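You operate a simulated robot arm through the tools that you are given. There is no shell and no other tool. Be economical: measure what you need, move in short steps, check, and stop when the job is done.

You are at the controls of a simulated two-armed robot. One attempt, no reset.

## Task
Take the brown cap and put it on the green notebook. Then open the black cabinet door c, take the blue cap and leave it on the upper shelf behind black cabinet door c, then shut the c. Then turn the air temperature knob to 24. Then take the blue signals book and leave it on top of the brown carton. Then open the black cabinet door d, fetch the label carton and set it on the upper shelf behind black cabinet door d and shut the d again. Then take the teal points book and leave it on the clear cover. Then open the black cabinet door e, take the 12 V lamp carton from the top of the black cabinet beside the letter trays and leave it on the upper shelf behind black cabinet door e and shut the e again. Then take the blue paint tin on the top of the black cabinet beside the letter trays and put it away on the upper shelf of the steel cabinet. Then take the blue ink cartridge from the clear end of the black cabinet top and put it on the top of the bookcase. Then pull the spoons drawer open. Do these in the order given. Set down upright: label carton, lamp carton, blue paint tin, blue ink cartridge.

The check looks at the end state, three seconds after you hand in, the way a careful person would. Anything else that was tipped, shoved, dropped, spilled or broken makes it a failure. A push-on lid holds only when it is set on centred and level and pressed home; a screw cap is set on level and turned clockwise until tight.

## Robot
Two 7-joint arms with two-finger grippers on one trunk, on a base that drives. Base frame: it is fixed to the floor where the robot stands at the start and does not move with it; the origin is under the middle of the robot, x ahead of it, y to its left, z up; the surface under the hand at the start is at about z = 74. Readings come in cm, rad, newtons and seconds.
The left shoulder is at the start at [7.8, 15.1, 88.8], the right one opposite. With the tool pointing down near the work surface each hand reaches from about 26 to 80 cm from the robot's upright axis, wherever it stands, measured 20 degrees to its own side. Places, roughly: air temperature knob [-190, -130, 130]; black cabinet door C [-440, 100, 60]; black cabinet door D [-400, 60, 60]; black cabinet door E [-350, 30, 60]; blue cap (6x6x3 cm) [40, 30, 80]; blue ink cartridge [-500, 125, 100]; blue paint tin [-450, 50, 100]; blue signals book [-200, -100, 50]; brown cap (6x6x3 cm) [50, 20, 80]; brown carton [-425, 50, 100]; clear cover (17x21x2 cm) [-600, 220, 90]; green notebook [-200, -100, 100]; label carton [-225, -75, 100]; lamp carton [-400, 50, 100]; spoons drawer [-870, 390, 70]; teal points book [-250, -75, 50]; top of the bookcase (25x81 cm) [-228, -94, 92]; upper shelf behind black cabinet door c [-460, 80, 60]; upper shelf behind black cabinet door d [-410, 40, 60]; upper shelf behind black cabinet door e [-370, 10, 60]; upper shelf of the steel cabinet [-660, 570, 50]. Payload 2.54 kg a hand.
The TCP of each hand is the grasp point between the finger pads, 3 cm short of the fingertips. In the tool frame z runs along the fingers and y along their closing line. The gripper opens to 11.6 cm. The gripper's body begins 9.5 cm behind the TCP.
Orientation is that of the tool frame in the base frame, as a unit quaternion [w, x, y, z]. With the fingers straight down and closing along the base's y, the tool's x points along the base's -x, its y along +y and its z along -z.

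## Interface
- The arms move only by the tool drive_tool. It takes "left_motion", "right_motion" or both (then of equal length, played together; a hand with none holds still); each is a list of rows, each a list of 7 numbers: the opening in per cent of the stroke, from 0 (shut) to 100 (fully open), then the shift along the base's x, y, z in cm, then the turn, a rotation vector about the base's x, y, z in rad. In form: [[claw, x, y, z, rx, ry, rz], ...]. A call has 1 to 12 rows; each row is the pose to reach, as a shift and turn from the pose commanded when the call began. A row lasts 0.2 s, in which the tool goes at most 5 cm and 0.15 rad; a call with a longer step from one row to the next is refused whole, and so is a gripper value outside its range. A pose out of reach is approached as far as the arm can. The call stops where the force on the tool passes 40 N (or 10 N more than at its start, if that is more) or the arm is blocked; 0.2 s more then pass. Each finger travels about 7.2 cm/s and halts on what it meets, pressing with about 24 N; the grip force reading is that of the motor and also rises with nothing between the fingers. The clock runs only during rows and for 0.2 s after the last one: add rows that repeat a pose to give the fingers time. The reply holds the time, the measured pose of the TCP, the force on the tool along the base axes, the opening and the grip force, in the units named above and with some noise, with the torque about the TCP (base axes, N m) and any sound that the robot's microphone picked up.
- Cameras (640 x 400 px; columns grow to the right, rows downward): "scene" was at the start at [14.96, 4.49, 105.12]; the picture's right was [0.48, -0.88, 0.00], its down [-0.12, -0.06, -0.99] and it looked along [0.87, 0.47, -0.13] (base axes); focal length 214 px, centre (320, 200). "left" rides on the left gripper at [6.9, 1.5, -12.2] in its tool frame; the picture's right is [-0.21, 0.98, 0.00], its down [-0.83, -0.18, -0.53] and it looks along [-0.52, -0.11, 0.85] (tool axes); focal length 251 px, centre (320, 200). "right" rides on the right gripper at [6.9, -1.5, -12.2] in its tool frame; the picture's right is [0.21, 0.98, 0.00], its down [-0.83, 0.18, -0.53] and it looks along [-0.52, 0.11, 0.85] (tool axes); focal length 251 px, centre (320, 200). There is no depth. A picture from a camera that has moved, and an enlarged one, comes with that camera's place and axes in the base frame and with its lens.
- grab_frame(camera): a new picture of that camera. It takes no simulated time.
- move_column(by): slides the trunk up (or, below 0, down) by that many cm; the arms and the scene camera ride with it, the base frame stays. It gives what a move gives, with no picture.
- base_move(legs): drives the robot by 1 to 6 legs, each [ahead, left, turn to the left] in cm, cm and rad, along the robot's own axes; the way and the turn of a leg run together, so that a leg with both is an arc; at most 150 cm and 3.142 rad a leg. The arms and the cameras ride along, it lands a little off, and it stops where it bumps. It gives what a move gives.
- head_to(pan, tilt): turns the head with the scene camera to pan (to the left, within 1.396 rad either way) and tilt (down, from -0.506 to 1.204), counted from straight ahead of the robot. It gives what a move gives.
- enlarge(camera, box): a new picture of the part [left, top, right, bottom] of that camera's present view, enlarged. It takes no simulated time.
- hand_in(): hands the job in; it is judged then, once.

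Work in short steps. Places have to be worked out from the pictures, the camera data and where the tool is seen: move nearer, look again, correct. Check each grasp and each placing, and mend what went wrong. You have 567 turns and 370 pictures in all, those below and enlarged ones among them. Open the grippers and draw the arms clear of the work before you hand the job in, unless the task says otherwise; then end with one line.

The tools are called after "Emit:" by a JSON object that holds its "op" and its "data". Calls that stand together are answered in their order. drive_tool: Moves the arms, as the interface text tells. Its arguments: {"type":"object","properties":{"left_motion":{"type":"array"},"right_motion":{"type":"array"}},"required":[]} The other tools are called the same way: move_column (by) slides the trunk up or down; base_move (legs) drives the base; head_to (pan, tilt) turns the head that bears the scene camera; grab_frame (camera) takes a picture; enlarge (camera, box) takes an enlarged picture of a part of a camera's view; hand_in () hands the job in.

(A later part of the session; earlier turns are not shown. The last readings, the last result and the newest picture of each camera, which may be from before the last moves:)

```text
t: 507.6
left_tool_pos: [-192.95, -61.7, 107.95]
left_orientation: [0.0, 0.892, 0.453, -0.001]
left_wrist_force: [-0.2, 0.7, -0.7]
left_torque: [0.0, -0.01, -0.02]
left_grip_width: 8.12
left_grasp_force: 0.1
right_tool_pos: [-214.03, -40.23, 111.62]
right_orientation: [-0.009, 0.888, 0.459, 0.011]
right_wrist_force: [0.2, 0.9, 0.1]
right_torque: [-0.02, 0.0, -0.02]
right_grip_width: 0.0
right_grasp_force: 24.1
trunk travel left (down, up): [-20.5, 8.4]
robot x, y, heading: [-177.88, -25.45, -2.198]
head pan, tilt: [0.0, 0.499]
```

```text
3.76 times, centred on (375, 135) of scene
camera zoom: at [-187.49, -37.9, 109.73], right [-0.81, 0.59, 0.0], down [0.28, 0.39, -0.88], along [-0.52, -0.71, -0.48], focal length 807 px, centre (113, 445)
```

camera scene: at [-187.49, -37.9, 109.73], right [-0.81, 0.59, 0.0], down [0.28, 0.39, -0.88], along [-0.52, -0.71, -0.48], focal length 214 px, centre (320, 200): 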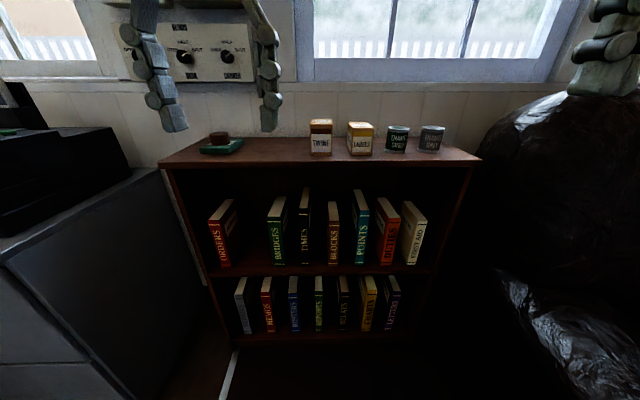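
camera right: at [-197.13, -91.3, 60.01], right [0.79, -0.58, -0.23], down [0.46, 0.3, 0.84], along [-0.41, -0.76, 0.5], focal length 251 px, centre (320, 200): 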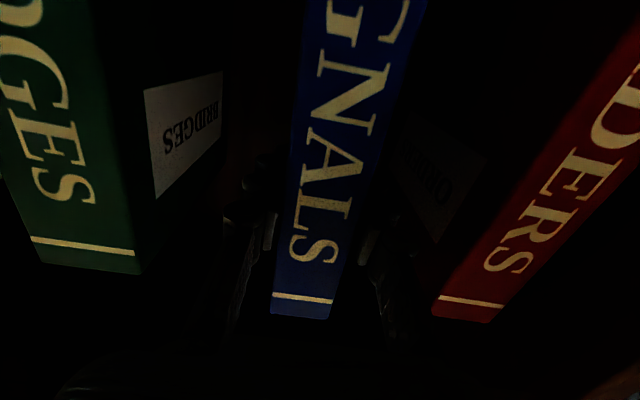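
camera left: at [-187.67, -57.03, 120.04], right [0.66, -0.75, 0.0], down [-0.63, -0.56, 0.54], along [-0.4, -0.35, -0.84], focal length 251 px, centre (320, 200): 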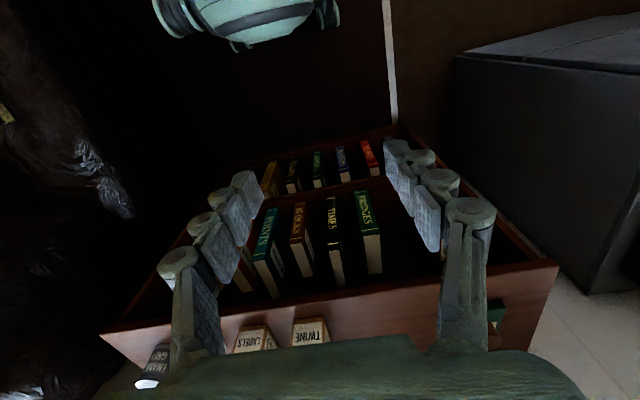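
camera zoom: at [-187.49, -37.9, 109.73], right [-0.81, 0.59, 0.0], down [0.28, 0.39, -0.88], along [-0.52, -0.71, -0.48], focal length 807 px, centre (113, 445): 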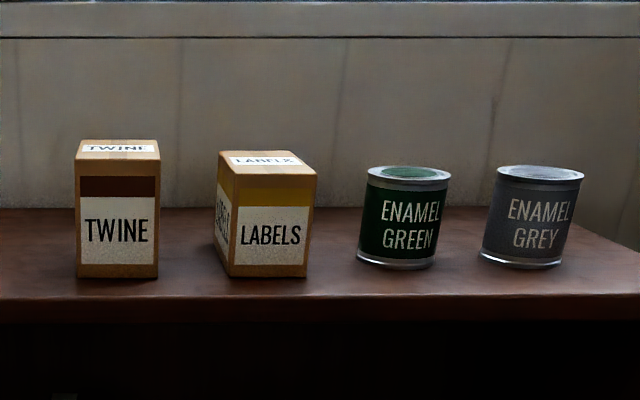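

Labels carton: ~6×6×7.5 cm, centre about (-232.9, -80.9), with ~3–4 cm gaps on both sides. Drive 17 ahead, 5 right; move the right hand out and bring the left over with 0.5 rad pitch.

Emit:
{"op": "base_move", "data": {"legs": [[17, -5, 0]]}}

Emit:
{"op": "drive_tool", "data": {"right_motion": [[0, -2.7, 2, 0, 0, 0, 0], [0, -5.4, 4, 0, 0, 0, 0], [0, -8.1, 6, 0, 0, 0, 0], [0, -8.1, 6, 0, 0, 0, 0], [0, -8.1, 6, 0, 0, 0, 0], [0, -8.1, 6, 0, 0, 0, 0]], "left_motion": [[72, -4, -1, 1, 0, 0, 0], [72, -8, -2, 1, -0.1, 0.073, 0], [72, -12, -3.5, 1, -0.2, 0.147, 0], [72, -16, -5, 1, -0.3, 0.22, 0], [72, -19.5, -6, 1, -0.404, 0.295, 0], [72, -22, -6.5, 1, -0.404, 0.295, 0]]}}

Emit:
{"op": "grab_frame", "data": {"camera": "left"}}

Emit:
{"op": "grab_frame", "data": {"camera": "scene"}}

```text
t: 509.1
left_tool_pos: [-206.84, -72.55, 107.82]
left_orientation: [0.0, 0.891, 0.454, -0.001]
left_wrist_force: [-0.5, -0.9, -0.4]
left_torque: [0.03, -0.03, -0.02]
left_grip_width: 8.11
left_grasp_force: 0.1
right_tool_pos: [-228.02, -51.03, 111.69]
right_orientation: [-0.009, 0.888, 0.459, 0.011]
right_wrist_force: [-0.5, 0.6, 0.0]
right_torque: [0.03, -0.01, -0.03]
right_grip_width: 0.0
right_grasp_force: 24.7
trunk travel left (down, up): [-20.5, 8.4]
robot x, y, heading: [-192.02, -36.21, -2.197]
head pan, tilt: [0.0, 0.499]
```

```text
t: 510.5
left_tool_pos: [-215.84, -88.02, 110.05]
left_orientation: [0.113, 0.863, 0.439, -0.224]
left_wrist_force: [-0.2, 0.1, 0.3]
left_torque: [-0.04, 0.03, 0.06]
left_grip_width: 8.37
left_grasp_force: 0.0
left hand out of reach, approached as far as the arm can: row 1, 2, 3, 4, 5, 6
right_tool_pos: [-235.52, -47.28, 110.09]
right_orientation: [-0.009, 0.888, 0.459, 0.009]
right_wrist_force: [0.2, 0.4, 0.2]
right_torque: [-0.08, 0.06, 0.01]
right_grip_width: 0.01
right_grasp_force: 24.5
right hand out of reach, approached as far as the arm can: row 2, 3, 4, 5, 6
trunk travel left (down, up): [-20.5, 8.4]
robot x, y, heading: [-192.16, -35.62, -2.201]
head pan, tilt: [0.0, 0.499]
```

```text
220 pictures are left
camera left: at [-207.67, -79.2, 117.36], right [0.68, -0.73, 0.1], down [-0.42, -0.27, 0.87], along [-0.6, -0.63, -0.49], focal length 251 px, centre (320, 200)
```

left: 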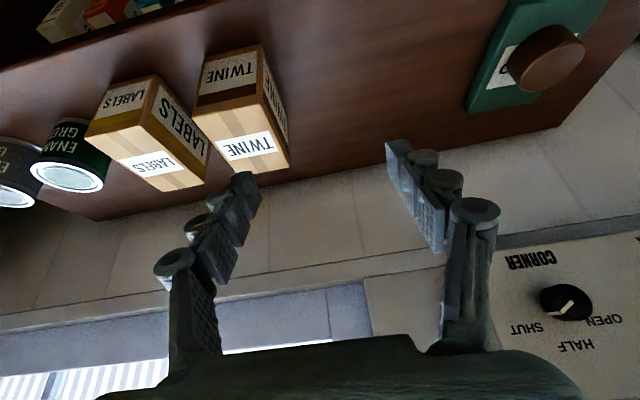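

```text
219 pictures are left
camera scene: at [-201.33, -48.5, 109.76], right [-0.81, 0.59, 0.0], down [0.28, 0.39, -0.88], along [-0.52, -0.71, -0.48], focal length 214 px, centre (320, 200)
```

scene: 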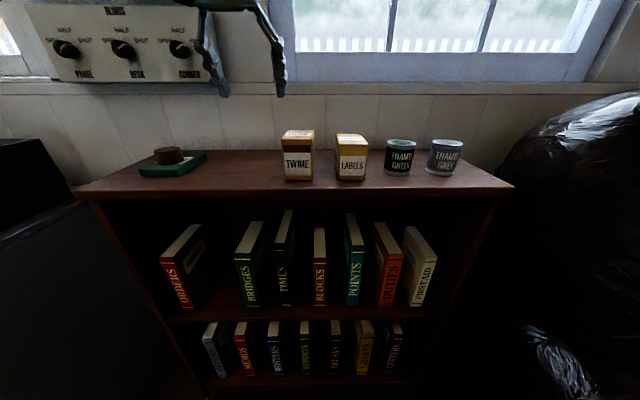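

The left arm can't cross over that far; the right hand suits better. I retract the left hand and bring the right over the carton with pitch.

Emit:
{"op": "drive_tool", "data": {"left_motion": [[60, 3.5, 1.1, 0, 0.1, -0.073, 0], [40, 7, 2.3, 0, 0.2, -0.147, 0], [20, 10.5, 3.4, 0, 0.3, -0.22, 0], [0, 14, 4.5, 0, 0.404, -0.295, 0], [0, 17.6, 5.7, 0, 0.404, -0.295, 0], [0, 21.1, 6.8, 0, 0.404, -0.295, 0]], "right_motion": [[30, 0, 0, 0, 0, 0, 0], [50, 0, 0, 0, -0.1, 0.073, 0], [70, 0, -4, 0, -0.2, 0.147, 0], [75, 0.5, -8.5, 0, -0.3, 0.22, 0], [75, 1.2, -13, 0, -0.404, 0.295, 0], [75, 2, -17.5, 0, -0.404, 0.295, 0]]}}

Emit:
{"op": "grab_frame", "data": {"camera": "right"}}

```text
t: 511.9
left_tool_pos: [-194.52, -81.55, 110.16]
left_orientation: [-0.002, 0.891, 0.454, -0.001]
left_wrist_force: [0.4, -0.4, 0.4]
left_torque: [0.03, -0.03, 0.02]
left_grip_width: 0.01
left_grasp_force: 23.7
right_tool_pos: [-233.54, -64.82, 110.07]
right_orientation: [0.102, 0.864, 0.446, -0.211]
right_wrist_force: [0.0, 0.1, 0.0]
right_torque: [0.03, 0.03, 0.0]
right_grip_width: 8.7
right_grasp_force: 0.1
trunk travel left (down, up): [-20.5, 8.4]
robot x, y, heading: [-191.71, -35.94, -2.199]
head pan, tilt: [0.0, 0.499]
```

```text
218 pictures are left
camera right: at [-227.97, -54.49, 117.67], right [0.9, -0.41, -0.11], down [-0.13, -0.51, 0.85], along [-0.41, -0.75, -0.52], focal length 251 px, centre (320, 200)
```

right: 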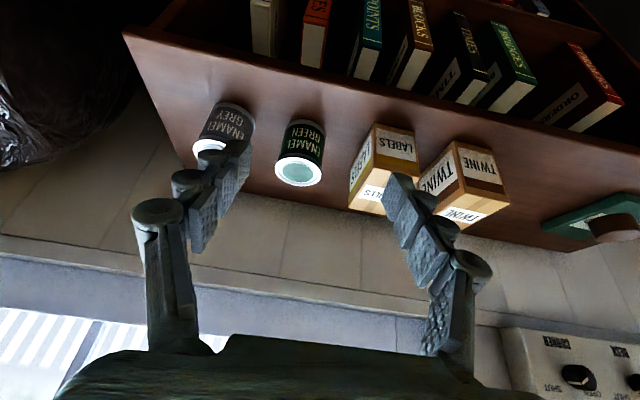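

Box centre ≈ (-233.0, -80.1), aligned with the room. Move over it at height, check, then descend.

Emit:
{"op": "drive_tool", "data": {"right_motion": [[65, 0.2, -3.7, 0, 0, 0, 0], [65, 0.4, -7.4, 0, 0, 0, 0], [65, 0.7, -11.1, 0, 0, 0, 0], [65, 0.9, -14.8, 0, 0, 0, 0], [65, 0.9, -14.8, -3, 0, 0, 0]]}}

Emit:
{"op": "grab_frame", "data": {"camera": "right"}}

Emit:
{"op": "enlarge", "data": {"camera": "scene", "box": [270, 60, 480, 200]}}

```text
t: 513.1
left_tool_pos: [-194.51, -81.43, 110.23]
left_orientation: [-0.001, 0.891, 0.455, -0.001]
left_wrist_force: [-0.2, -0.3, 0.4]
left_torque: [-0.03, 0.0, 0.01]
left_grip_width: 0.0
left_grasp_force: 23.9
right_tool_pos: [-232.73, -79.66, 107.05]
right_orientation: [0.102, 0.864, 0.446, -0.211]
right_wrist_force: [0.2, 0.1, 0.1]
right_torque: [0.03, 0.02, -0.02]
right_grip_width: 7.51
right_grasp_force: 0.1
trunk travel left (down, up): [-20.5, 8.4]
robot x, y, heading: [-191.85, -35.95, -2.201]
head pan, tilt: [0.0, 0.499]
```

```text
217 pictures are left
camera right: at [-227.24, -69.34, 114.62], right [0.9, -0.41, -0.11], down [-0.13, -0.51, 0.85], along [-0.41, -0.75, -0.52], focal length 251 px, centre (320, 200)
```

right: 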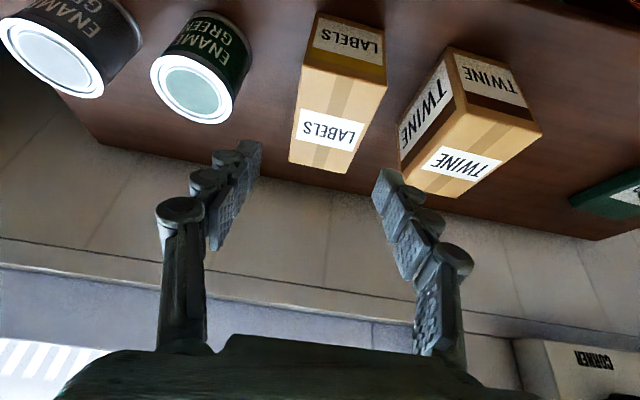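

```text
2.86 times, centred on (375, 130) of scene
camera zoom: at [-201.45, -48.62, 109.73], right [-0.81, 0.59, 0.0], down [0.28, 0.39, -0.88], along [-0.52, -0.71, -0.48], focal length 613 px, centre (163, 400)
```

zoom: 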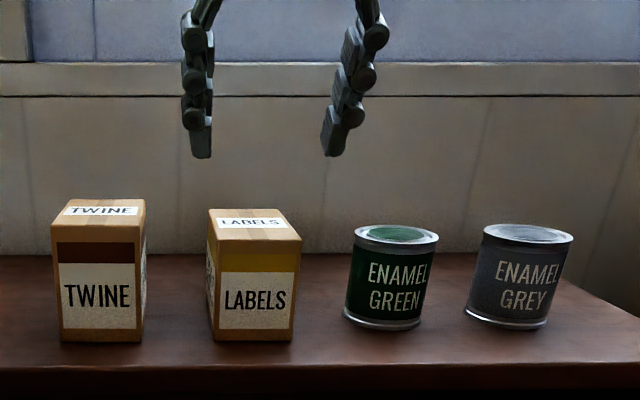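

The carton is 5.5 wide × 9 deep; centre ≈ (-234, -82). Adjust and descend, then close.

Emit:
{"op": "drive_tool", "data": {"right_motion": [[65, -1, -1.8, -3, 0, 0, 0], [65, -1, -1.8, -6.5, 0, 0, 0], [65, -1, -1.8, -9.7, 0, 0, 0], [50, -1, -1.8, -9.7, 0, 0, 0], [35, -1, -1.8, -9.7, 0, 0, 0], [25, -1, -1.8, -9.7, 0, 0, 0]]}}

Emit:
{"op": "enlarge", "data": {"camera": "scene", "box": [270, 60, 480, 200]}}

```text
t: 514.5
left_tool_pos: [-194.62, -81.46, 110.32]
left_orientation: [0.0, 0.891, 0.455, -0.001]
left_wrist_force: [-0.9, -1.0, 0.0]
left_torque: [-0.01, -0.01, 0.02]
left_grip_width: 0.01
left_grasp_force: 24.4
right_tool_pos: [-233.64, -81.49, 97.38]
right_orientation: [0.101, 0.864, 0.446, -0.212]
right_wrist_force: [0.1, -0.5, -0.6]
right_torque: [-0.06, -0.02, 0.03]
right_grip_width: 5.78
right_grasp_force: 24.0
trunk travel left (down, up): [-20.5, 8.4]
robot x, y, heading: [-192.25, -35.97, -2.206]
head pan, tilt: [0.0, 0.499]
```

```text
2.86 times, centred on (375, 130) of scene
camera zoom: at [-201.42, -48.62, 109.72], right [-0.81, 0.59, 0.0], down [0.28, 0.39, -0.88], along [-0.52, -0.71, -0.48], focal length 613 px, centre (163, 400)
```

zoom: 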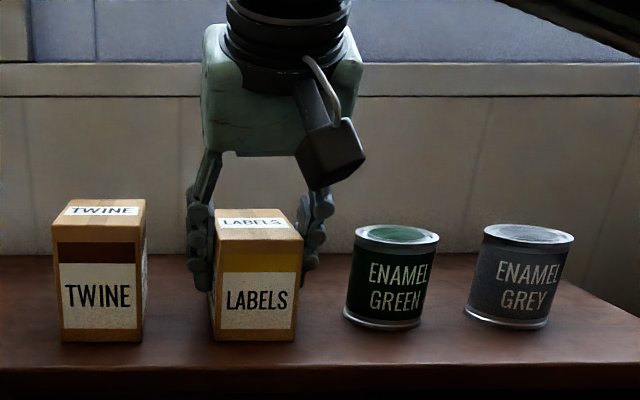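

Gripped (5.8 cm). Lift, and draw back.

Emit:
{"op": "drive_tool", "data": {"right_motion": [[25, 0, 0, 4, 0, 0, 0], [25, 0, 0, 8, 0, 0, 0], [25, 0, 0, 12, 0, 0, 0], [25, 2, 3, 14, 0, 0, 0], [25, 4, 6.5, 15, 0, 0, 0], [25, 6, 10, 15, 0, 0, 0], [25, 7, 14, 15, 0, 0, 0], [25, 7, 18, 15, 0, 0, 0]]}}

Emit:
{"op": "base_move", "data": {"legs": [[-85, 0, 0]]}}

Emit:
{"op": "grab_frame", "data": {"camera": "scene"}}

```text
t: 516.3
left_tool_pos: [-194.64, -81.44, 110.32]
left_orientation: [-0.001, 0.891, 0.453, -0.002]
left_wrist_force: [-0.4, 0.5, -0.6]
left_torque: [0.03, -0.03, -0.01]
left_grip_width: 0.01
left_grasp_force: 24.5
right_tool_pos: [-226.6, -63.55, 112.23]
right_orientation: [0.101, 0.864, 0.446, -0.212]
right_wrist_force: [-0.1, -0.2, -2.0]
right_torque: [0.02, -0.01, -0.02]
right_grip_width: 5.74
right_grasp_force: 23.9
trunk travel left (down, up): [-20.5, 8.4]
robot x, y, heading: [-192.29, -35.77, -2.205]
head pan, tilt: [0.0, 0.499]
```

```text
t: 520.8
left_tool_pos: [-144.24, -12.27, 110.22]
left_orientation: [-0.001, 0.891, 0.455, -0.002]
left_wrist_force: [0.0, 0.1, -0.9]
left_torque: [0.0, 0.01, 0.0]
left_grip_width: 0.0
left_grasp_force: 23.6
right_tool_pos: [-176.24, 5.39, 112.31]
right_orientation: [0.101, 0.863, 0.447, -0.212]
right_wrist_force: [0.6, -0.7, -1.6]
right_torque: [0.01, 0.0, -0.01]
right_grip_width: 5.73
right_grasp_force: 23.8
trunk travel left (down, up): [-20.5, 8.4]
robot x, y, heading: [-142.04, 33.08, -2.199]
head pan, tilt: [0.0, 0.499]
```

```text
214 pictures are left
camera scene: at [-151.1, 20.45, 109.73], right [-0.81, 0.59, 0.0], down [0.28, 0.39, -0.88], along [-0.52, -0.71, -0.48], focal length 214 px, centre (320, 200)
```

scene: 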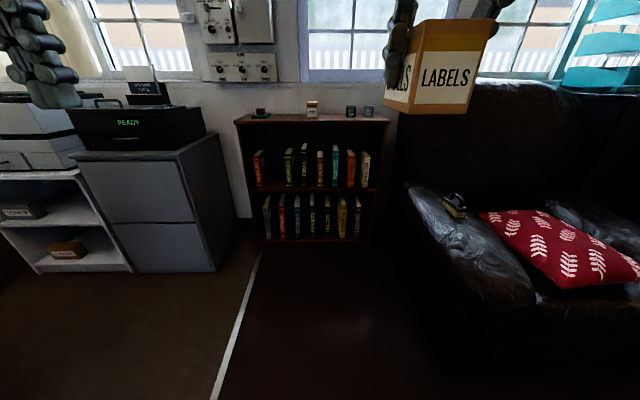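

Labels carton held level. Travel right to door D.

Emit:
{"op": "base_move", "data": {"legs": [[0, -98, 0], [0, -98, 0], [0, 0, -0.005]]}}

Emit:
{"op": "base_move", "data": {"legs": [[50, 0, 0]]}}

Emit:
{"op": "head_to", "data": {"pan": -0.2, "tilt": 0.4}}

Emit:
{"op": "grab_frame", "data": {"camera": "scene"}}

```text
t: 540.4
left_tool_pos: [-304.64, 102.5, 110.27]
left_orientation: [0.0, 0.89, 0.456, -0.001]
left_wrist_force: [0.1, 0.3, -0.3]
left_torque: [-0.02, -0.02, 0.0]
left_grip_width: 0.0
left_grasp_force: 24.3
right_tool_pos: [-336.62, 120.15, 112.29]
right_orientation: [0.101, 0.863, 0.447, -0.211]
right_wrist_force: [-0.1, 0.4, -1.6]
right_torque: [0.0, -0.02, 0.03]
right_grip_width: 5.75
right_grasp_force: 24.3
trunk travel left (down, up): [-20.5, 8.4]
robot x, y, heading: [-302.31, 148.15, -2.197]
head pan, tilt: [0.0, 0.499]
```

```text
t: 543.3
left_tool_pos: [-334.37, 61.97, 110.29]
left_orientation: [-0.001, 0.892, 0.453, -0.001]
left_wrist_force: [0.7, -0.4, 0.3]
left_torque: [0.0, 0.0, 0.0]
left_grip_width: 0.0
left_grasp_force: 23.8
right_tool_pos: [-366.32, 79.8, 112.33]
right_orientation: [0.101, 0.864, 0.445, -0.212]
right_wrist_force: [-1.6, 0.1, -2.9]
right_torque: [0.03, -0.03, 0.03]
right_grip_width: 5.73
right_grasp_force: 23.5
trunk travel left (down, up): [-20.5, 8.4]
robot x, y, heading: [-331.58, 107.43, -2.2]
head pan, tilt: [0.0, 0.499]
```

```text
t: 544.0
left_tool_pos: [-334.27, 62.01, 110.36]
left_orientation: [-0.001, 0.892, 0.453, -0.001]
left_wrist_force: [-0.3, -0.2, 0.4]
left_torque: [0.0, -0.03, 0.03]
left_grip_width: 0.01
left_grasp_force: 24.0
right_tool_pos: [-366.33, 79.79, 112.39]
right_orientation: [0.101, 0.864, 0.445, -0.212]
right_wrist_force: [0.5, -0.2, -2.0]
right_torque: [0.0, 0.02, -0.02]
right_grip_width: 5.72
right_grasp_force: 24.2
trunk travel left (down, up): [-20.5, 8.4]
robot x, y, heading: [-331.72, 107.29, -2.204]
head pan, tilt: [-0.201, 0.4]
```

```text
213 pictures are left
camera scene: at [-342.55, 95.94, 110.64], right [-0.67, 0.74, 0.0], down [0.29, 0.26, -0.92], along [-0.68, -0.62, -0.39], focal length 214 px, centre (320, 200)
```

scene: 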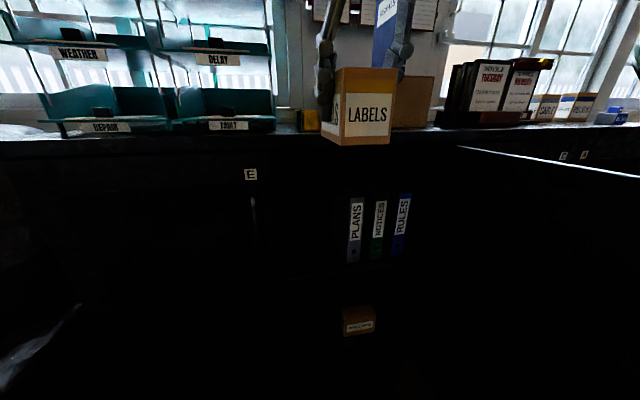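

Lower the trunk 20 and the right hand to z≈67, still in front of the opening.

Emit:
{"op": "move_column", "data": {"by": -20}}

Emit:
{"op": "drive_tool", "data": {"right_motion": [[25, -0.2, 0.1, -5, 0, 0, 0], [25, -0.4, 0.3, -10, 0, 0, 0], [25, -0.6, 0.4, -15, 0, 0, 0], [25, -0.8, 0.6, -20, 0, 0, 0], [25, -0.8, 0.6, -24.5, 0, 0, 0]]}}

Emit:
{"op": "grab_frame", "data": {"camera": "right"}}

Emit:
{"op": "grab_frame", "data": {"camera": "scene"}}

```text
t: 546.2
left_tool_pos: [-334.2, 61.96, 90.34]
left_orientation: [0.0, 0.891, 0.453, -0.001]
left_wrist_force: [-0.6, 0.8, -0.8]
left_torque: [-0.02, -0.01, 0.0]
left_grip_width: 0.0
left_grasp_force: 23.8
right_tool_pos: [-366.25, 79.91, 92.25]
right_orientation: [0.101, 0.864, 0.445, -0.212]
right_wrist_force: [0.4, 0.7, -2.1]
right_torque: [0.03, 0.0, 0.02]
right_grip_width: 5.72
right_grasp_force: 23.6
trunk travel left (down, up): [-0.5, 28.4]
robot x, y, heading: [-331.58, 107.5, -2.202]
head pan, tilt: [-0.201, 0.4]
```

```text
t: 547.4
left_tool_pos: [-334.25, 61.88, 90.31]
left_orientation: [-0.001, 0.891, 0.454, -0.001]
left_wrist_force: [1.1, -0.3, -0.4]
left_torque: [-0.04, -0.01, 0.01]
left_grip_width: 0.0
left_grasp_force: 23.8
right_tool_pos: [-367.01, 80.57, 67.7]
right_orientation: [0.101, 0.864, 0.446, -0.211]
right_wrist_force: [0.3, 0.2, -2.0]
right_torque: [0.03, -0.03, 0.03]
right_grip_width: 5.76
right_grasp_force: 24.2
trunk travel left (down, up): [-0.5, 28.4]
robot x, y, heading: [-331.59, 107.76, -2.199]
head pan, tilt: [-0.201, 0.4]
```

```text
212 pictures are left
camera right: at [-361.56, 90.89, 75.26], right [0.9, -0.41, -0.11], down [-0.13, -0.51, 0.85], along [-0.41, -0.75, -0.52], focal length 251 px, centre (320, 200)
```

right: 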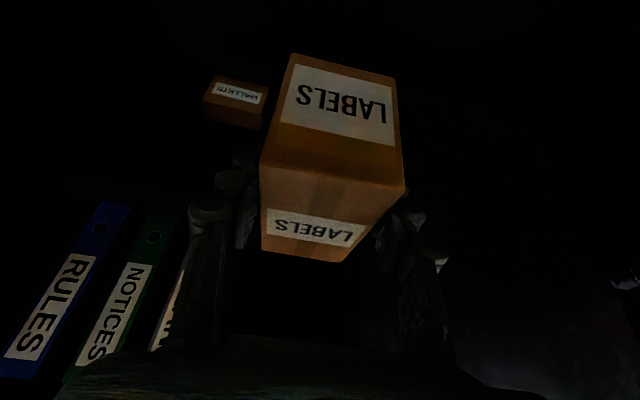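

```text
211 pictures are left
camera scene: at [-342.55, 95.95, 90.65], right [-0.67, 0.74, 0.0], down [0.29, 0.26, -0.92], along [-0.68, -0.62, -0.39], focal length 214 px, centre (320, 200)
```

scene: 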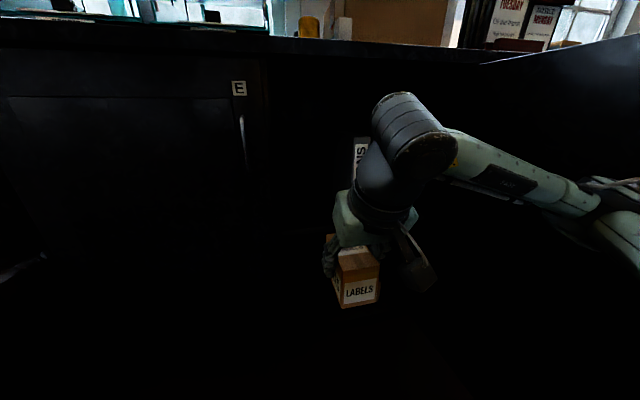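

Drive 11 ahead, then extend the arm 20 and recheck.

Emit:
{"op": "base_move", "data": {"legs": [[11, 0, 0]]}}

Emit:
{"op": "drive_tool", "data": {"right_motion": [[25, -2.4, -3.2, 0, 0, 0, 0], [25, -4.7, -6.5, 0, 0, 0, 0], [25, -7.1, -9.7, 0, 0, 0, 0], [25, -9.4, -12.9, 0, 0, 0, 0], [25, -11.8, -16.1, 0, 0, 0, 0]]}}

Emit:
{"op": "grab_frame", "data": {"camera": "right"}}

Emit:
{"op": "grab_frame", "data": {"camera": "scene"}}

```text
t: 548.6
left_tool_pos: [-340.73, 53.25, 90.16]
left_orientation: [-0.001, 0.892, 0.453, -0.001]
left_wrist_force: [0.1, 0.7, -0.2]
left_torque: [-0.02, 0.01, -0.02]
left_grip_width: 0.01
left_grasp_force: 24.1
right_tool_pos: [-373.59, 71.75, 67.71]
right_orientation: [0.101, 0.864, 0.445, -0.213]
right_wrist_force: [-0.1, -0.2, -2.1]
right_torque: [0.05, -0.02, 0.01]
right_grip_width: 5.71
right_grasp_force: 23.7
trunk travel left (down, up): [-0.5, 28.4]
robot x, y, heading: [-338.05, 98.85, -2.202]
head pan, tilt: [-0.201, 0.4]
```

```text
t: 549.8
left_tool_pos: [-340.8, 53.16, 90.23]
left_orientation: [0.0, 0.891, 0.453, -0.002]
left_wrist_force: [-0.1, 1.4, 0.4]
left_torque: [-0.03, 0.01, 0.0]
left_grip_width: 0.0
left_grasp_force: 24.3
right_tool_pos: [-385.35, 55.58, 67.65]
right_orientation: [0.101, 0.864, 0.445, -0.212]
right_wrist_force: [-0.2, 0.0, -2.5]
right_torque: [0.0, -0.02, 0.01]
right_grip_width: 5.74
right_grasp_force: 23.6
trunk travel left (down, up): [-0.5, 28.4]
robot x, y, heading: [-338.1, 98.84, -2.2]
head pan, tilt: [-0.201, 0.4]
```

```text
210 pictures are left
camera right: at [-379.81, 65.91, 75.33], right [0.9, -0.41, -0.11], down [-0.13, -0.51, 0.85], along [-0.41, -0.75, -0.52], focal length 251 px, centre (320, 200)
```

right: 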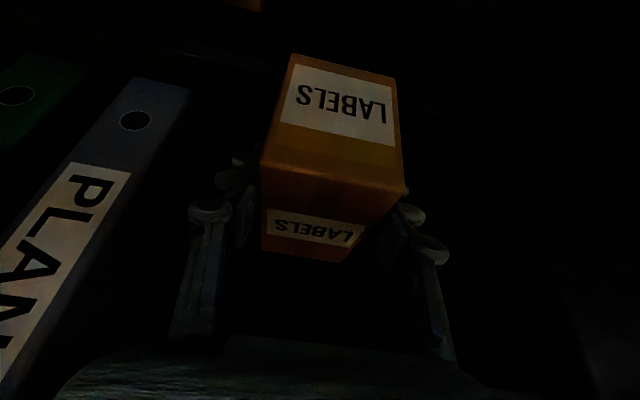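

```text
209 pictures are left
camera scene: at [-349.02, 87.13, 90.64], right [-0.67, 0.74, 0.0], down [0.29, 0.26, -0.92], along [-0.68, -0.62, -0.39], focal length 214 px, centre (320, 200)
```

scene: 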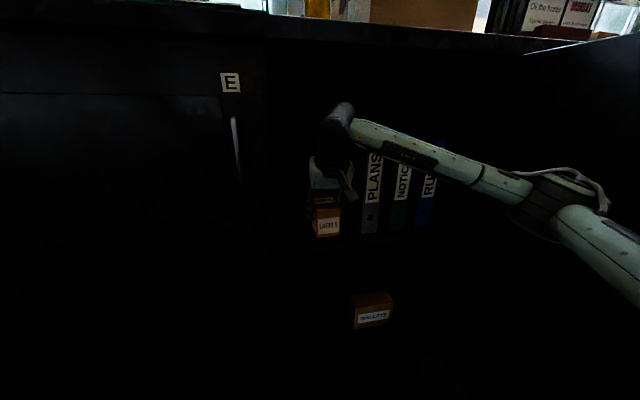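

Clear of PLANS. Extend 13 cm more, then lower.

Emit:
{"op": "drive_tool", "data": {"right_motion": [[25, -2.6, -3.5, 0, 0, 0, 0], [25, -5.1, -7, 0, 0, 0, 0], [25, -7.7, -10.5, 0, 0, 0, 0], [25, -7.7, -10.5, -3, 0, 0, 0], [25, -7.7, -10.5, -6, 0, 0, 0]]}}

Emit:
{"op": "grab_frame", "data": {"camera": "right"}}

Emit:
{"op": "enlarge", "data": {"camera": "scene", "box": [240, 90, 480, 290]}}

```text
t: 551.0
left_tool_pos: [-340.8, 53.21, 90.37]
left_orientation: [0.0, 0.891, 0.453, -0.001]
left_wrist_force: [1.1, -0.1, 0.7]
left_torque: [-0.03, 0.0, -0.03]
left_grip_width: 0.01
left_grasp_force: 24.0
right_tool_pos: [-393.13, 45.09, 61.76]
right_orientation: [0.101, 0.864, 0.445, -0.212]
right_wrist_force: [-0.2, -0.3, -2.4]
right_torque: [0.0, 0.01, 0.01]
right_grip_width: 5.75
right_grasp_force: 23.9
trunk travel left (down, up): [-0.5, 28.4]
robot x, y, heading: [-337.99, 98.75, -2.206]
head pan, tilt: [-0.201, 0.4]
```

```text
208 pictures are left
camera right: at [-387.62, 55.47, 69.27], right [0.9, -0.41, -0.11], down [-0.13, -0.51, 0.85], along [-0.41, -0.75, -0.52], focal length 251 px, centre (320, 200)
```

right: 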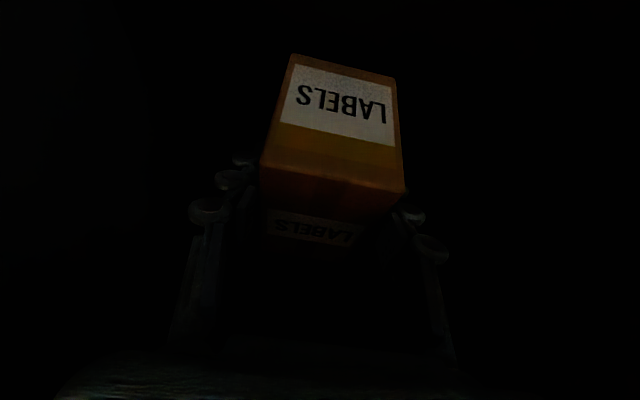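

```text
2.00 times, centred on (360, 190) of scene
camera zoom: at [-349.02, 87.13, 90.64], right [-0.67, 0.74, 0.0], down [0.29, 0.26, -0.92], along [-0.68, -0.62, -0.39], focal length 429 px, centre (240, 220)
```

zoom: 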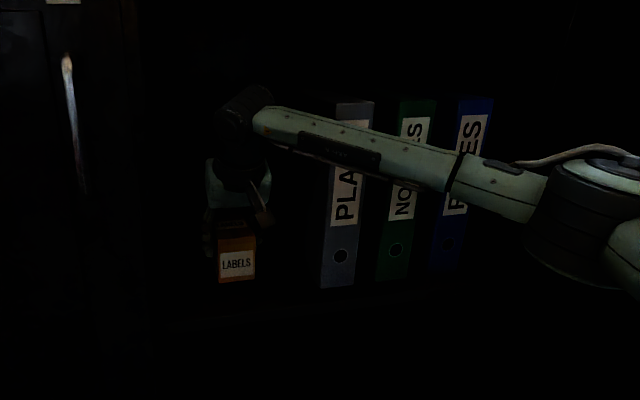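

Lower gently to contact.

Emit:
{"op": "drive_tool", "data": {"right_motion": [[25, 0, 0, -0.7, 0, 0, 0], [25, 0, 0, -1.2, 0, 0, 0], [25, 0, 0, -1.6, 0, 0, 0], [25, 0, 0, -2, 0, 0, 0]]}}

```text
t: 552.0
left_tool_pos: [-340.69, 53.28, 90.36]
left_orientation: [0.001, 0.892, 0.452, -0.002]
left_wrist_force: [-0.2, -0.5, 0.1]
left_torque: [-0.02, 0.0, 0.03]
left_grip_width: 0.0
left_grasp_force: 23.2
right_tool_pos: [-393.05, 45.05, 60.34]
right_orientation: [0.103, 0.864, 0.445, -0.214]
right_wrist_force: [0.1, 6.0, 19.7]
right_torque: [0.03, 0.05, -0.07]
right_grip_width: 5.77
right_grasp_force: 24.4
trunk travel left (down, up): [-0.5, 28.4]
robot x, y, heading: [-338.44, 98.41, -2.201]
head pan, tilt: [-0.201, 0.4]
```

Contact. Unload, open, lift and withdraw.

Emit:
{"op": "drive_tool", "data": {"right_motion": [[25, 0, 0, 0.5, 0, 0, 0], [35, 0, 0, 0.5, 0, 0, 0], [52, 0, 0, 0.5, 0, 0, 0], [68, 0, 0, 0.5, 0, 0, 0], [68, 0.5, 0.7, 4, 0, 0, 0], [68, 1.2, 1.6, 8, 0, 0, 0], [68, 3.6, 4.8, 9, 0, 0, 0], [68, 6.2, 8.4, 9, 0, 0, 0], [68, 8.8, 12, 9, 0, 0, 0], [68, 11.4, 15.6, 9, 0, 0, 0], [68, 14, 19.2, 9, 0, 0, 0]]}}

Emit:
{"op": "enlarge", "data": {"camera": "scene", "box": [240, 90, 480, 290]}}

```text
t: 554.4
left_tool_pos: [-340.73, 53.18, 90.21]
left_orientation: [0.0, 0.891, 0.453, -0.001]
left_wrist_force: [0.1, -0.1, -1.2]
left_torque: [0.0, 0.02, 0.02]
left_grip_width: 0.01
left_grasp_force: 23.9
right_tool_pos: [-378.93, 64.34, 68.9]
right_orientation: [0.101, 0.865, 0.444, -0.211]
right_wrist_force: [-0.1, -0.9, -0.9]
right_torque: [-0.01, 0.02, -0.03]
right_grip_width: 7.88
right_grasp_force: 0.0
trunk travel left (down, up): [-0.5, 28.4]
robot x, y, heading: [-338.08, 98.6, -2.198]
head pan, tilt: [-0.201, 0.4]
```

```text
2.00 times, centred on (360, 190) of scene
camera zoom: at [-349.01, 87.13, 90.64], right [-0.67, 0.74, 0.0], down [0.29, 0.26, -0.92], along [-0.68, -0.62, -0.39], focal length 429 px, centre (240, 220)
```

zoom: 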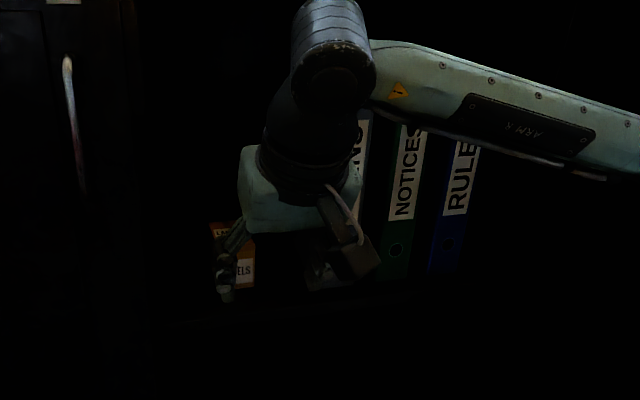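

The labels carton stands on the shelf. Back off 40, close the right hand and point it forward as a fist.

Emit:
{"op": "base_move", "data": {"legs": [[-42, 0, 0]]}}

Emit:
{"op": "drive_tool", "data": {"right_motion": [[40, 0, 0, 0, -0.109, 0.08, 0], [20, 0, 0, 0, -0.218, 0.16, 0], [0, 0, 0, 0, -0.327, 0.24, 0], [0, 0, 0, 0, -0.436, 0.32, 0], [0, 0, 0, 0, -0.545, 0.4, 0], [0, 0, 0, 0, -0.654, 0.48, 0], [0, 0, 0, 0, -0.763, 0.56, 0], [0, 0, 0, 0, -0.885, 0.647, 0]]}}

Emit:
{"op": "head_to", "data": {"pan": -0.2, "tilt": 0.4}}

Emit:
{"op": "grab_frame", "data": {"camera": "scene"}}

```text
t: 557.0
left_tool_pos: [-316.25, 86.9, 90.26]
left_orientation: [0.0, 0.892, 0.451, -0.001]
left_wrist_force: [0.5, 0.3, -0.2]
left_torque: [0.04, -0.01, 0.02]
left_grip_width: 0.01
left_grasp_force: 23.8
right_tool_pos: [-354.25, 98.05, 68.72]
right_orientation: [0.1, 0.865, 0.443, -0.211]
right_wrist_force: [0.0, -0.4, 0.3]
right_torque: [0.0, -0.01, -0.01]
right_grip_width: 7.87
right_grasp_force: 0.0
trunk travel left (down, up): [-0.5, 28.4]
robot x, y, heading: [-313.45, 132.33, -2.204]
head pan, tilt: [-0.201, 0.4]
```

```text
t: 558.8
left_tool_pos: [-316.16, 86.75, 90.25]
left_orientation: [0.0, 0.892, 0.451, -0.002]
left_wrist_force: [-0.8, -0.4, 0.6]
left_torque: [0.01, -0.02, 0.0]
left_grip_width: 0.0
left_grasp_force: 24.0
right_tool_pos: [-352.91, 96.37, 69.02]
right_orientation: [-0.312, -0.632, -0.319, 0.634]
right_wrist_force: [0.2, 0.0, -0.4]
right_torque: [-0.02, -0.04, 0.07]
right_grip_width: 0.0
right_grasp_force: 24.2
right hand out of reach, approached as far as the arm can: row 5, 6, 7, 8
trunk travel left (down, up): [-0.5, 28.4]
robot x, y, heading: [-313.09, 132.01, -2.202]
head pan, tilt: [-0.201, 0.4]
```

```text
t: 559.4
left_tool_pos: [-316.21, 86.71, 90.34]
left_orientation: [0.0, 0.892, 0.452, -0.001]
left_wrist_force: [-0.2, -0.1, 0.2]
left_torque: [0.02, -0.02, -0.01]
left_grip_width: 0.0
left_grasp_force: 24.2
right_tool_pos: [-352.98, 96.34, 69.09]
right_orientation: [0.311, 0.633, 0.319, -0.633]
right_wrist_force: [-0.3, -0.6, 0.1]
right_torque: [-0.02, 0.02, -0.02]
right_grip_width: 0.0
right_grasp_force: 23.9
trunk travel left (down, up): [-0.5, 28.4]
robot x, y, heading: [-313.12, 132.44, -2.208]
head pan, tilt: [-0.201, 0.4]
```

```text
205 pictures are left
camera scene: at [-324.34, 120.8, 90.64], right [-0.67, 0.74, 0.0], down [0.29, 0.26, -0.92], along [-0.68, -0.62, -0.39], focal length 214 px, centre (320, 200)
```

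scene: 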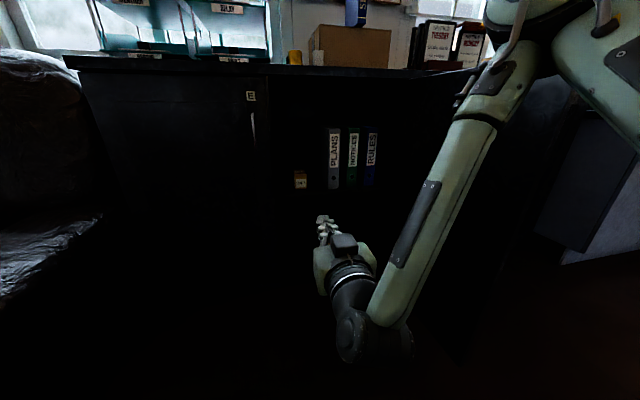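

The LABELS carton stands next to PLANS. Now around to the outer (right) side of door D.

Emit:
{"op": "base_move", "data": {"legs": [[-12, 0, 0], [0, -57, 0], [20, 0, 0]]}}

Emit:
{"op": "head_to", "data": {"pan": -0.1, "tilt": 0.4}}

Emit:
{"op": "grab_frame", "data": {"camera": "scene"}}

```text
t: 567.4
left_tool_pos: [-367.01, 114.26, 90.25]
left_orientation: [0.0, 0.892, 0.452, -0.001]
left_wrist_force: [-0.6, -1.4, 0.5]
left_torque: [-0.01, 0.01, -0.02]
left_grip_width: 0.02
left_grasp_force: 23.6
right_tool_pos: [-403.8, 123.67, 69.07]
right_orientation: [-0.313, -0.632, -0.32, 0.633]
right_wrist_force: [-0.2, -0.1, -0.6]
right_torque: [0.01, -0.01, -0.02]
right_grip_width: 0.02
right_grasp_force: 24.1
trunk travel left (down, up): [-0.5, 28.4]
robot x, y, heading: [-364.55, 159.74, -2.203]
head pan, tilt: [-0.201, 0.4]
```

```text
t: 568.1
left_tool_pos: [-367.16, 114.22, 90.27]
left_orientation: [0.0, 0.892, 0.452, -0.001]
left_wrist_force: [-0.5, 0.7, 0.4]
left_torque: [0.01, -0.02, -0.01]
left_grip_width: 0.02
left_grasp_force: 24.6
right_tool_pos: [-403.9, 123.62, 69.1]
right_orientation: [-0.313, -0.632, -0.32, 0.633]
right_wrist_force: [-0.4, 0.3, 0.9]
right_torque: [-0.01, 0.01, 0.0]
right_grip_width: 0.04
right_grasp_force: 23.4
trunk travel left (down, up): [-0.5, 28.4]
robot x, y, heading: [-364.49, 159.91, -2.202]
head pan, tilt: [-0.099, 0.4]
```

```text
204 pictures are left
camera scene: at [-374.64, 147.54, 90.64], right [-0.74, 0.67, 0.0], down [0.26, 0.29, -0.92], along [-0.62, -0.68, -0.39], focal length 214 px, centre (320, 200)
```

scene: 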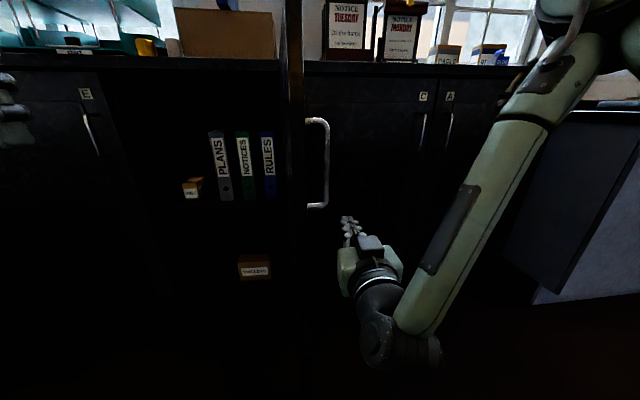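

The fist is at the outer side of door D. Strafe left to swing it shut.

Emit:
{"op": "base_move", "data": {"legs": [[0, 12, 0], [6, 20, 0], [14, 17, 0]]}}

Emit:
{"op": "grab_frame", "data": {"camera": "scene"}}

```text
t: 570.5
left_tool_pos: [-356.37, 105.82, 90.23]
left_orientation: [0.001, 0.892, 0.452, -0.002]
left_wrist_force: [-0.1, 0.3, -0.5]
left_torque: [0.0, 0.01, 0.01]
left_grip_width: 0.01
left_grasp_force: 23.9
right_tool_pos: [-392.82, 115.21, 69.07]
right_orientation: [0.314, 0.631, 0.324, -0.631]
right_wrist_force: [2.7, 2.9, 1.3]
right_torque: [0.02, -0.11, 0.13]
right_grip_width: 0.03
right_grasp_force: 23.8
trunk travel left (down, up): [-0.5, 28.4]
robot x, y, heading: [-353.75, 151.47, -2.202]
head pan, tilt: [-0.099, 0.4]
stopped in leg 2: the robot was blocked; the commanded pose is now the measured one
```

```text
203 pictures are left
camera scene: at [-363.87, 139.09, 90.64], right [-0.74, 0.67, 0.0], down [0.26, 0.29, -0.92], along [-0.62, -0.68, -0.39], focal length 214 px, centre (320, 200)
```

scene: 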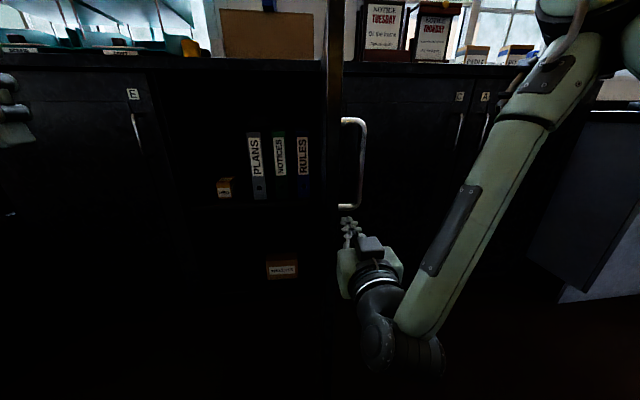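

Blocked, probably the gripper body meeting the door's end edge. Back 4 cm and push purely left.

Emit:
{"op": "base_move", "data": {"legs": [[-4, 0, 0], [0, 14, 0]]}}

Emit:
{"op": "grab_frame", "data": {"camera": "scene"}}

```text
t: 573.0
left_tool_pos: [-342.61, 100.53, 90.29]
left_orientation: [0.001, 0.892, 0.452, -0.001]
left_wrist_force: [0.1, -0.5, -0.3]
left_torque: [0.0, -0.02, 0.01]
left_grip_width: 0.0
left_grasp_force: 24.6
right_tool_pos: [-379.13, 110.21, 69.08]
right_orientation: [0.314, 0.632, 0.324, -0.631]
right_wrist_force: [0.7, 0.2, 0.6]
right_torque: [-0.01, 0.0, 0.0]
right_grip_width: 0.01
right_grasp_force: 23.8
trunk travel left (down, up): [-0.5, 28.4]
robot x, y, heading: [-339.96, 146.23, -2.205]
head pan, tilt: [-0.099, 0.4]
```

```text
202 pictures are left
camera scene: at [-350.16, 133.93, 90.64], right [-0.74, 0.67, 0.0], down [0.26, 0.29, -0.92], along [-0.62, -0.68, -0.39], focal length 214 px, centre (320, 200)
```

scene: 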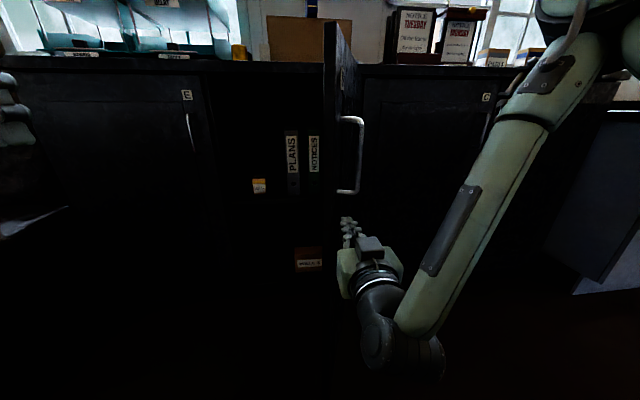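

It swings. Continue left and forward along the arc.

Emit:
{"op": "base_move", "data": {"legs": [[4, 11, 0], [13, 12, 0]]}}

Emit:
{"op": "grab_frame", "data": {"camera": "scene"}}

```text
t: 576.1
left_tool_pos: [-334.22, 73.35, 90.29]
left_orientation: [0.001, 0.892, 0.451, 0.0]
left_wrist_force: [-0.4, -0.4, 0.2]
left_torque: [0.01, -0.01, -0.05]
left_grip_width: 0.01
left_grasp_force: 23.5
right_tool_pos: [-370.6, 82.91, 69.1]
right_orientation: [0.314, 0.632, 0.323, -0.631]
right_wrist_force: [0.9, 0.2, -0.8]
right_torque: [0.0, 0.01, 0.03]
right_grip_width: 0.0
right_grasp_force: 24.3
trunk travel left (down, up): [-0.5, 28.4]
robot x, y, heading: [-331.34, 118.88, -2.206]
head pan, tilt: [-0.099, 0.4]
```

```text
201 pictures are left
camera scene: at [-341.66, 106.68, 90.64], right [-0.74, 0.67, 0.0], down [0.26, 0.29, -0.92], along [-0.62, -0.68, -0.39], focal length 214 px, centre (320, 200)
```

scene: 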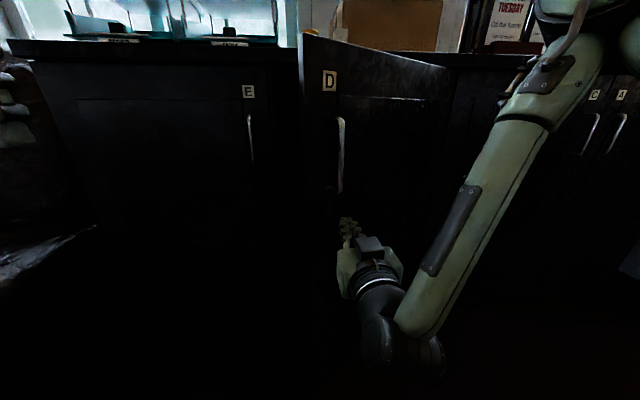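

Keep pushing forward.

Emit:
{"op": "base_move", "data": {"legs": [[14, 5, 0], [11, 2, 0]]}}

Emit:
{"op": "grab_frame", "data": {"camera": "scene"}}

```text
t: 578.3
left_tool_pos: [-343.35, 49.18, 90.23]
left_orientation: [0.001, 0.892, 0.452, -0.002]
left_wrist_force: [-1.2, -0.1, 0.1]
left_torque: [-0.01, 0.0, -0.03]
left_grip_width: 0.0
left_grasp_force: 24.0
right_tool_pos: [-379.9, 58.78, 69.05]
right_orientation: [0.314, 0.632, 0.324, -0.631]
right_wrist_force: [-0.3, 1.0, -0.8]
right_torque: [-0.01, 0.01, -0.02]
right_grip_width: 0.0
right_grasp_force: 24.0
trunk travel left (down, up): [-0.5, 28.4]
robot x, y, heading: [-340.55, 94.87, -2.207]
head pan, tilt: [-0.099, 0.4]
```

```text
200 pictures are left
camera scene: at [-350.86, 82.47, 90.64], right [-0.74, 0.67, 0.0], down [0.26, 0.29, -0.92], along [-0.62, -0.68, -0.39], focal length 214 px, centre (320, 200)
```

scene: 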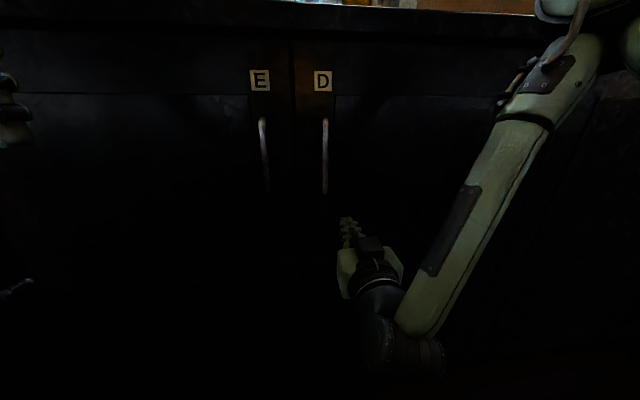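

Looks shut; press with the arm to make sure.

Emit:
{"op": "drive_tool", "data": {"right_motion": [[0, -1.2, -1.6, 0, 0, 0, 0], [0, -2.4, -3.2, 0, 0, 0, 0], [0, -3.5, -4.8, 0, 0, 0, 0], [0, -4.7, -6.4, 0, 0, 0, 0]]}}

Emit:
{"op": "enlarge", "data": {"camera": "scene", "box": [160, 30, 480, 230]}}

```text
t: 578.9
left_tool_pos: [-343.28, 49.17, 90.36]
left_orientation: [0.0, 0.893, 0.451, -0.001]
left_wrist_force: [0.8, 0.7, -0.3]
left_torque: [0.02, 0.03, 0.02]
left_grip_width: 0.0
left_grasp_force: 23.8
right_tool_pos: [-380.81, 56.65, 69.25]
right_orientation: [0.312, 0.634, 0.323, -0.63]
right_wrist_force: [4.2, 9.9, 4.8]
right_torque: [-0.24, 0.09, 0.0]
right_grip_width: 0.0
right_grasp_force: 28.5
right hand out of reach, approached as far as the arm can: row 1, 2
trunk travel left (down, up): [-0.5, 28.4]
robot x, y, heading: [-340.52, 94.9, -2.204]
head pan, tilt: [-0.099, 0.4]
stopped in row 2 (right hand): the force on the tool passed its limit at 61 N (the readings are from after the stop); the commanded pose is now the measured one
```

```text
2.00 times, centred on (320, 130) of scene
camera zoom: at [-350.82, 82.57, 90.67], right [-0.74, 0.67, 0.0], down [0.26, 0.29, -0.92], along [-0.62, -0.68, -0.39], focal length 429 px, centre (320, 340)
```

zoom: 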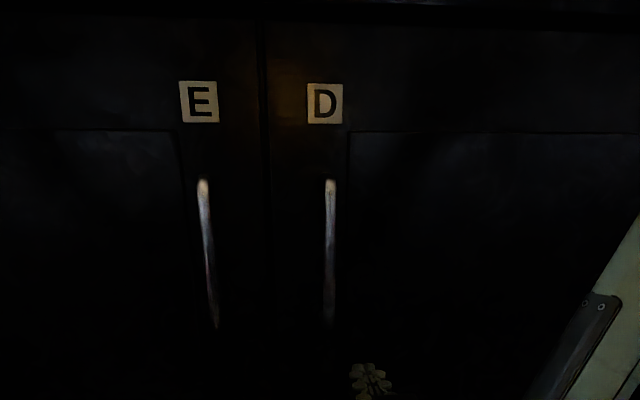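

Door D is shut. Next the points book: back off and travel to the bookcase, right hand already pointing forward at book height.

Emit:
{"op": "base_move", "data": {"legs": [[-93, 0, 0], [0, 98, 0], [0, 99, 0]]}}

Emit:
{"op": "head_to", "data": {"pan": 0.0, "tilt": 0.3}}

Emit:
{"op": "grab_frame", "data": {"camera": "scene"}}

```text
t: 600.8
left_tool_pos: [-138.0, 11.57, 90.2]
left_orientation: [0.001, 0.89, 0.456, -0.001]
left_wrist_force: [0.0, -0.3, -0.3]
left_torque: [0.0, 0.0, -0.01]
left_grip_width: 0.0
left_grasp_force: 23.6
right_tool_pos: [-175.53, 18.48, 69.13]
right_orientation: [0.314, 0.633, 0.328, -0.627]
right_wrist_force: [0.6, 0.4, -0.4]
right_torque: [0.03, 0.02, 0.01]
right_grip_width: 0.0
right_grasp_force: 28.6
trunk travel left (down, up): [-0.5, 28.4]
robot x, y, heading: [-135.68, 57.18, -2.196]
head pan, tilt: [-0.099, 0.4]
stopped in leg 3: the robot was blocked; the commanded pose is now the measured one
```

```text
t: 601.5
left_tool_pos: [-137.97, 11.69, 90.2]
left_orientation: [0.001, 0.89, 0.455, -0.001]
left_wrist_force: [0.0, -0.4, -1.0]
left_torque: [0.01, 0.0, -0.01]
left_grip_width: 0.0
left_grasp_force: 23.8
right_tool_pos: [-175.45, 18.46, 69.21]
right_orientation: [0.313, 0.633, 0.327, -0.628]
right_wrist_force: [-0.4, 0.2, -0.2]
right_torque: [-0.02, 0.0, -0.02]
right_grip_width: 0.0
right_grasp_force: 28.4
trunk travel left (down, up): [-0.5, 28.4]
robot x, y, heading: [-135.55, 57.43, -2.2]
head pan, tilt: [0.0, 0.3]
```

```text
198 pictures are left
camera scene: at [-145.15, 44.21, 91.56], right [-0.81, 0.59, 0.0], down [0.17, 0.24, -0.96], along [-0.56, -0.77, -0.3], focal length 214 px, centre (320, 200)
```

scene: 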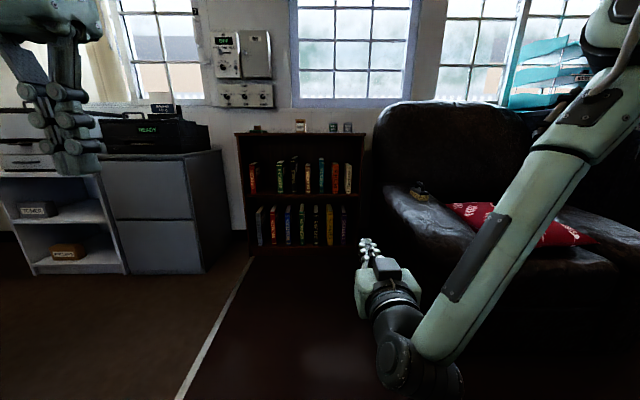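

The base met the lever platform (I was too far back). I go ahead 50 and left 9.

Emit:
{"op": "base_move", "data": {"legs": [[50, 9, 0]]}}

Emit:
{"op": "grab_frame", "data": {"camera": "scene"}}

Emit:
{"op": "grab_frame", "data": {"camera": "right"}}

```text
t: 604.5
left_tool_pos: [-159.88, -34.08, 90.33]
left_orientation: [0.001, 0.891, 0.455, -0.001]
left_wrist_force: [0.2, -0.1, -0.3]
left_torque: [0.0, 0.03, -0.02]
left_grip_width: 0.0
left_grasp_force: 23.8
right_tool_pos: [-197.38, -26.97, 69.17]
right_orientation: [0.314, 0.633, 0.327, -0.627]
right_wrist_force: [0.6, -0.6, 0.2]
right_torque: [-0.02, 0.01, 0.03]
right_grip_width: 0.0
right_grasp_force: 28.7
trunk travel left (down, up): [-0.5, 28.4]
robot x, y, heading: [-157.57, 11.96, -2.194]
head pan, tilt: [0.0, 0.3]
```

```text
197 pictures are left
camera scene: at [-167.05, -1.43, 91.57], right [-0.81, 0.59, 0.0], down [0.17, 0.24, -0.96], along [-0.56, -0.77, -0.3], focal length 214 px, centre (320, 200)
```

scene: 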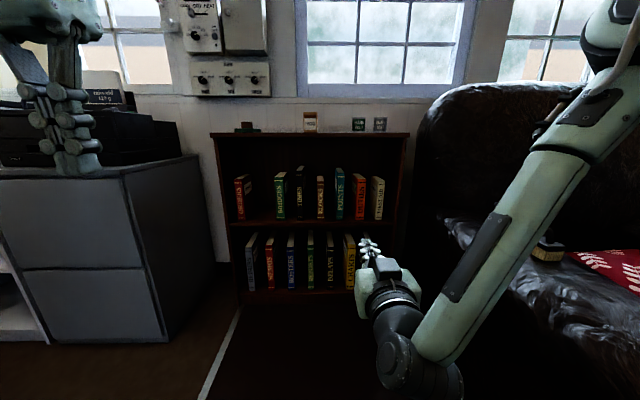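

```text
196 pictures are left
camera right: at [-191.65, -16.12, 62.31], right [0.79, -0.57, -0.23], down [0.46, 0.31, 0.83], along [-0.41, -0.76, 0.51], focal length 251 px, centre (320, 200)
```

right: 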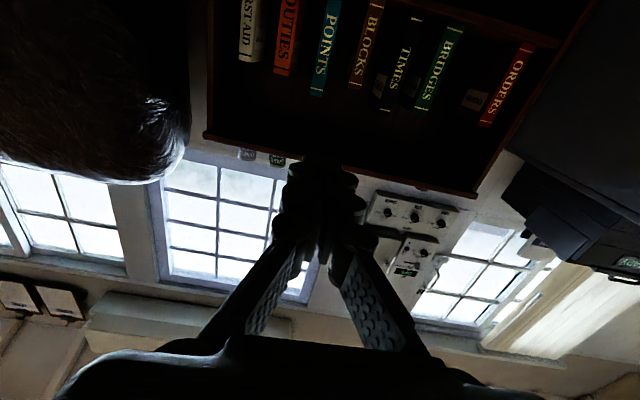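

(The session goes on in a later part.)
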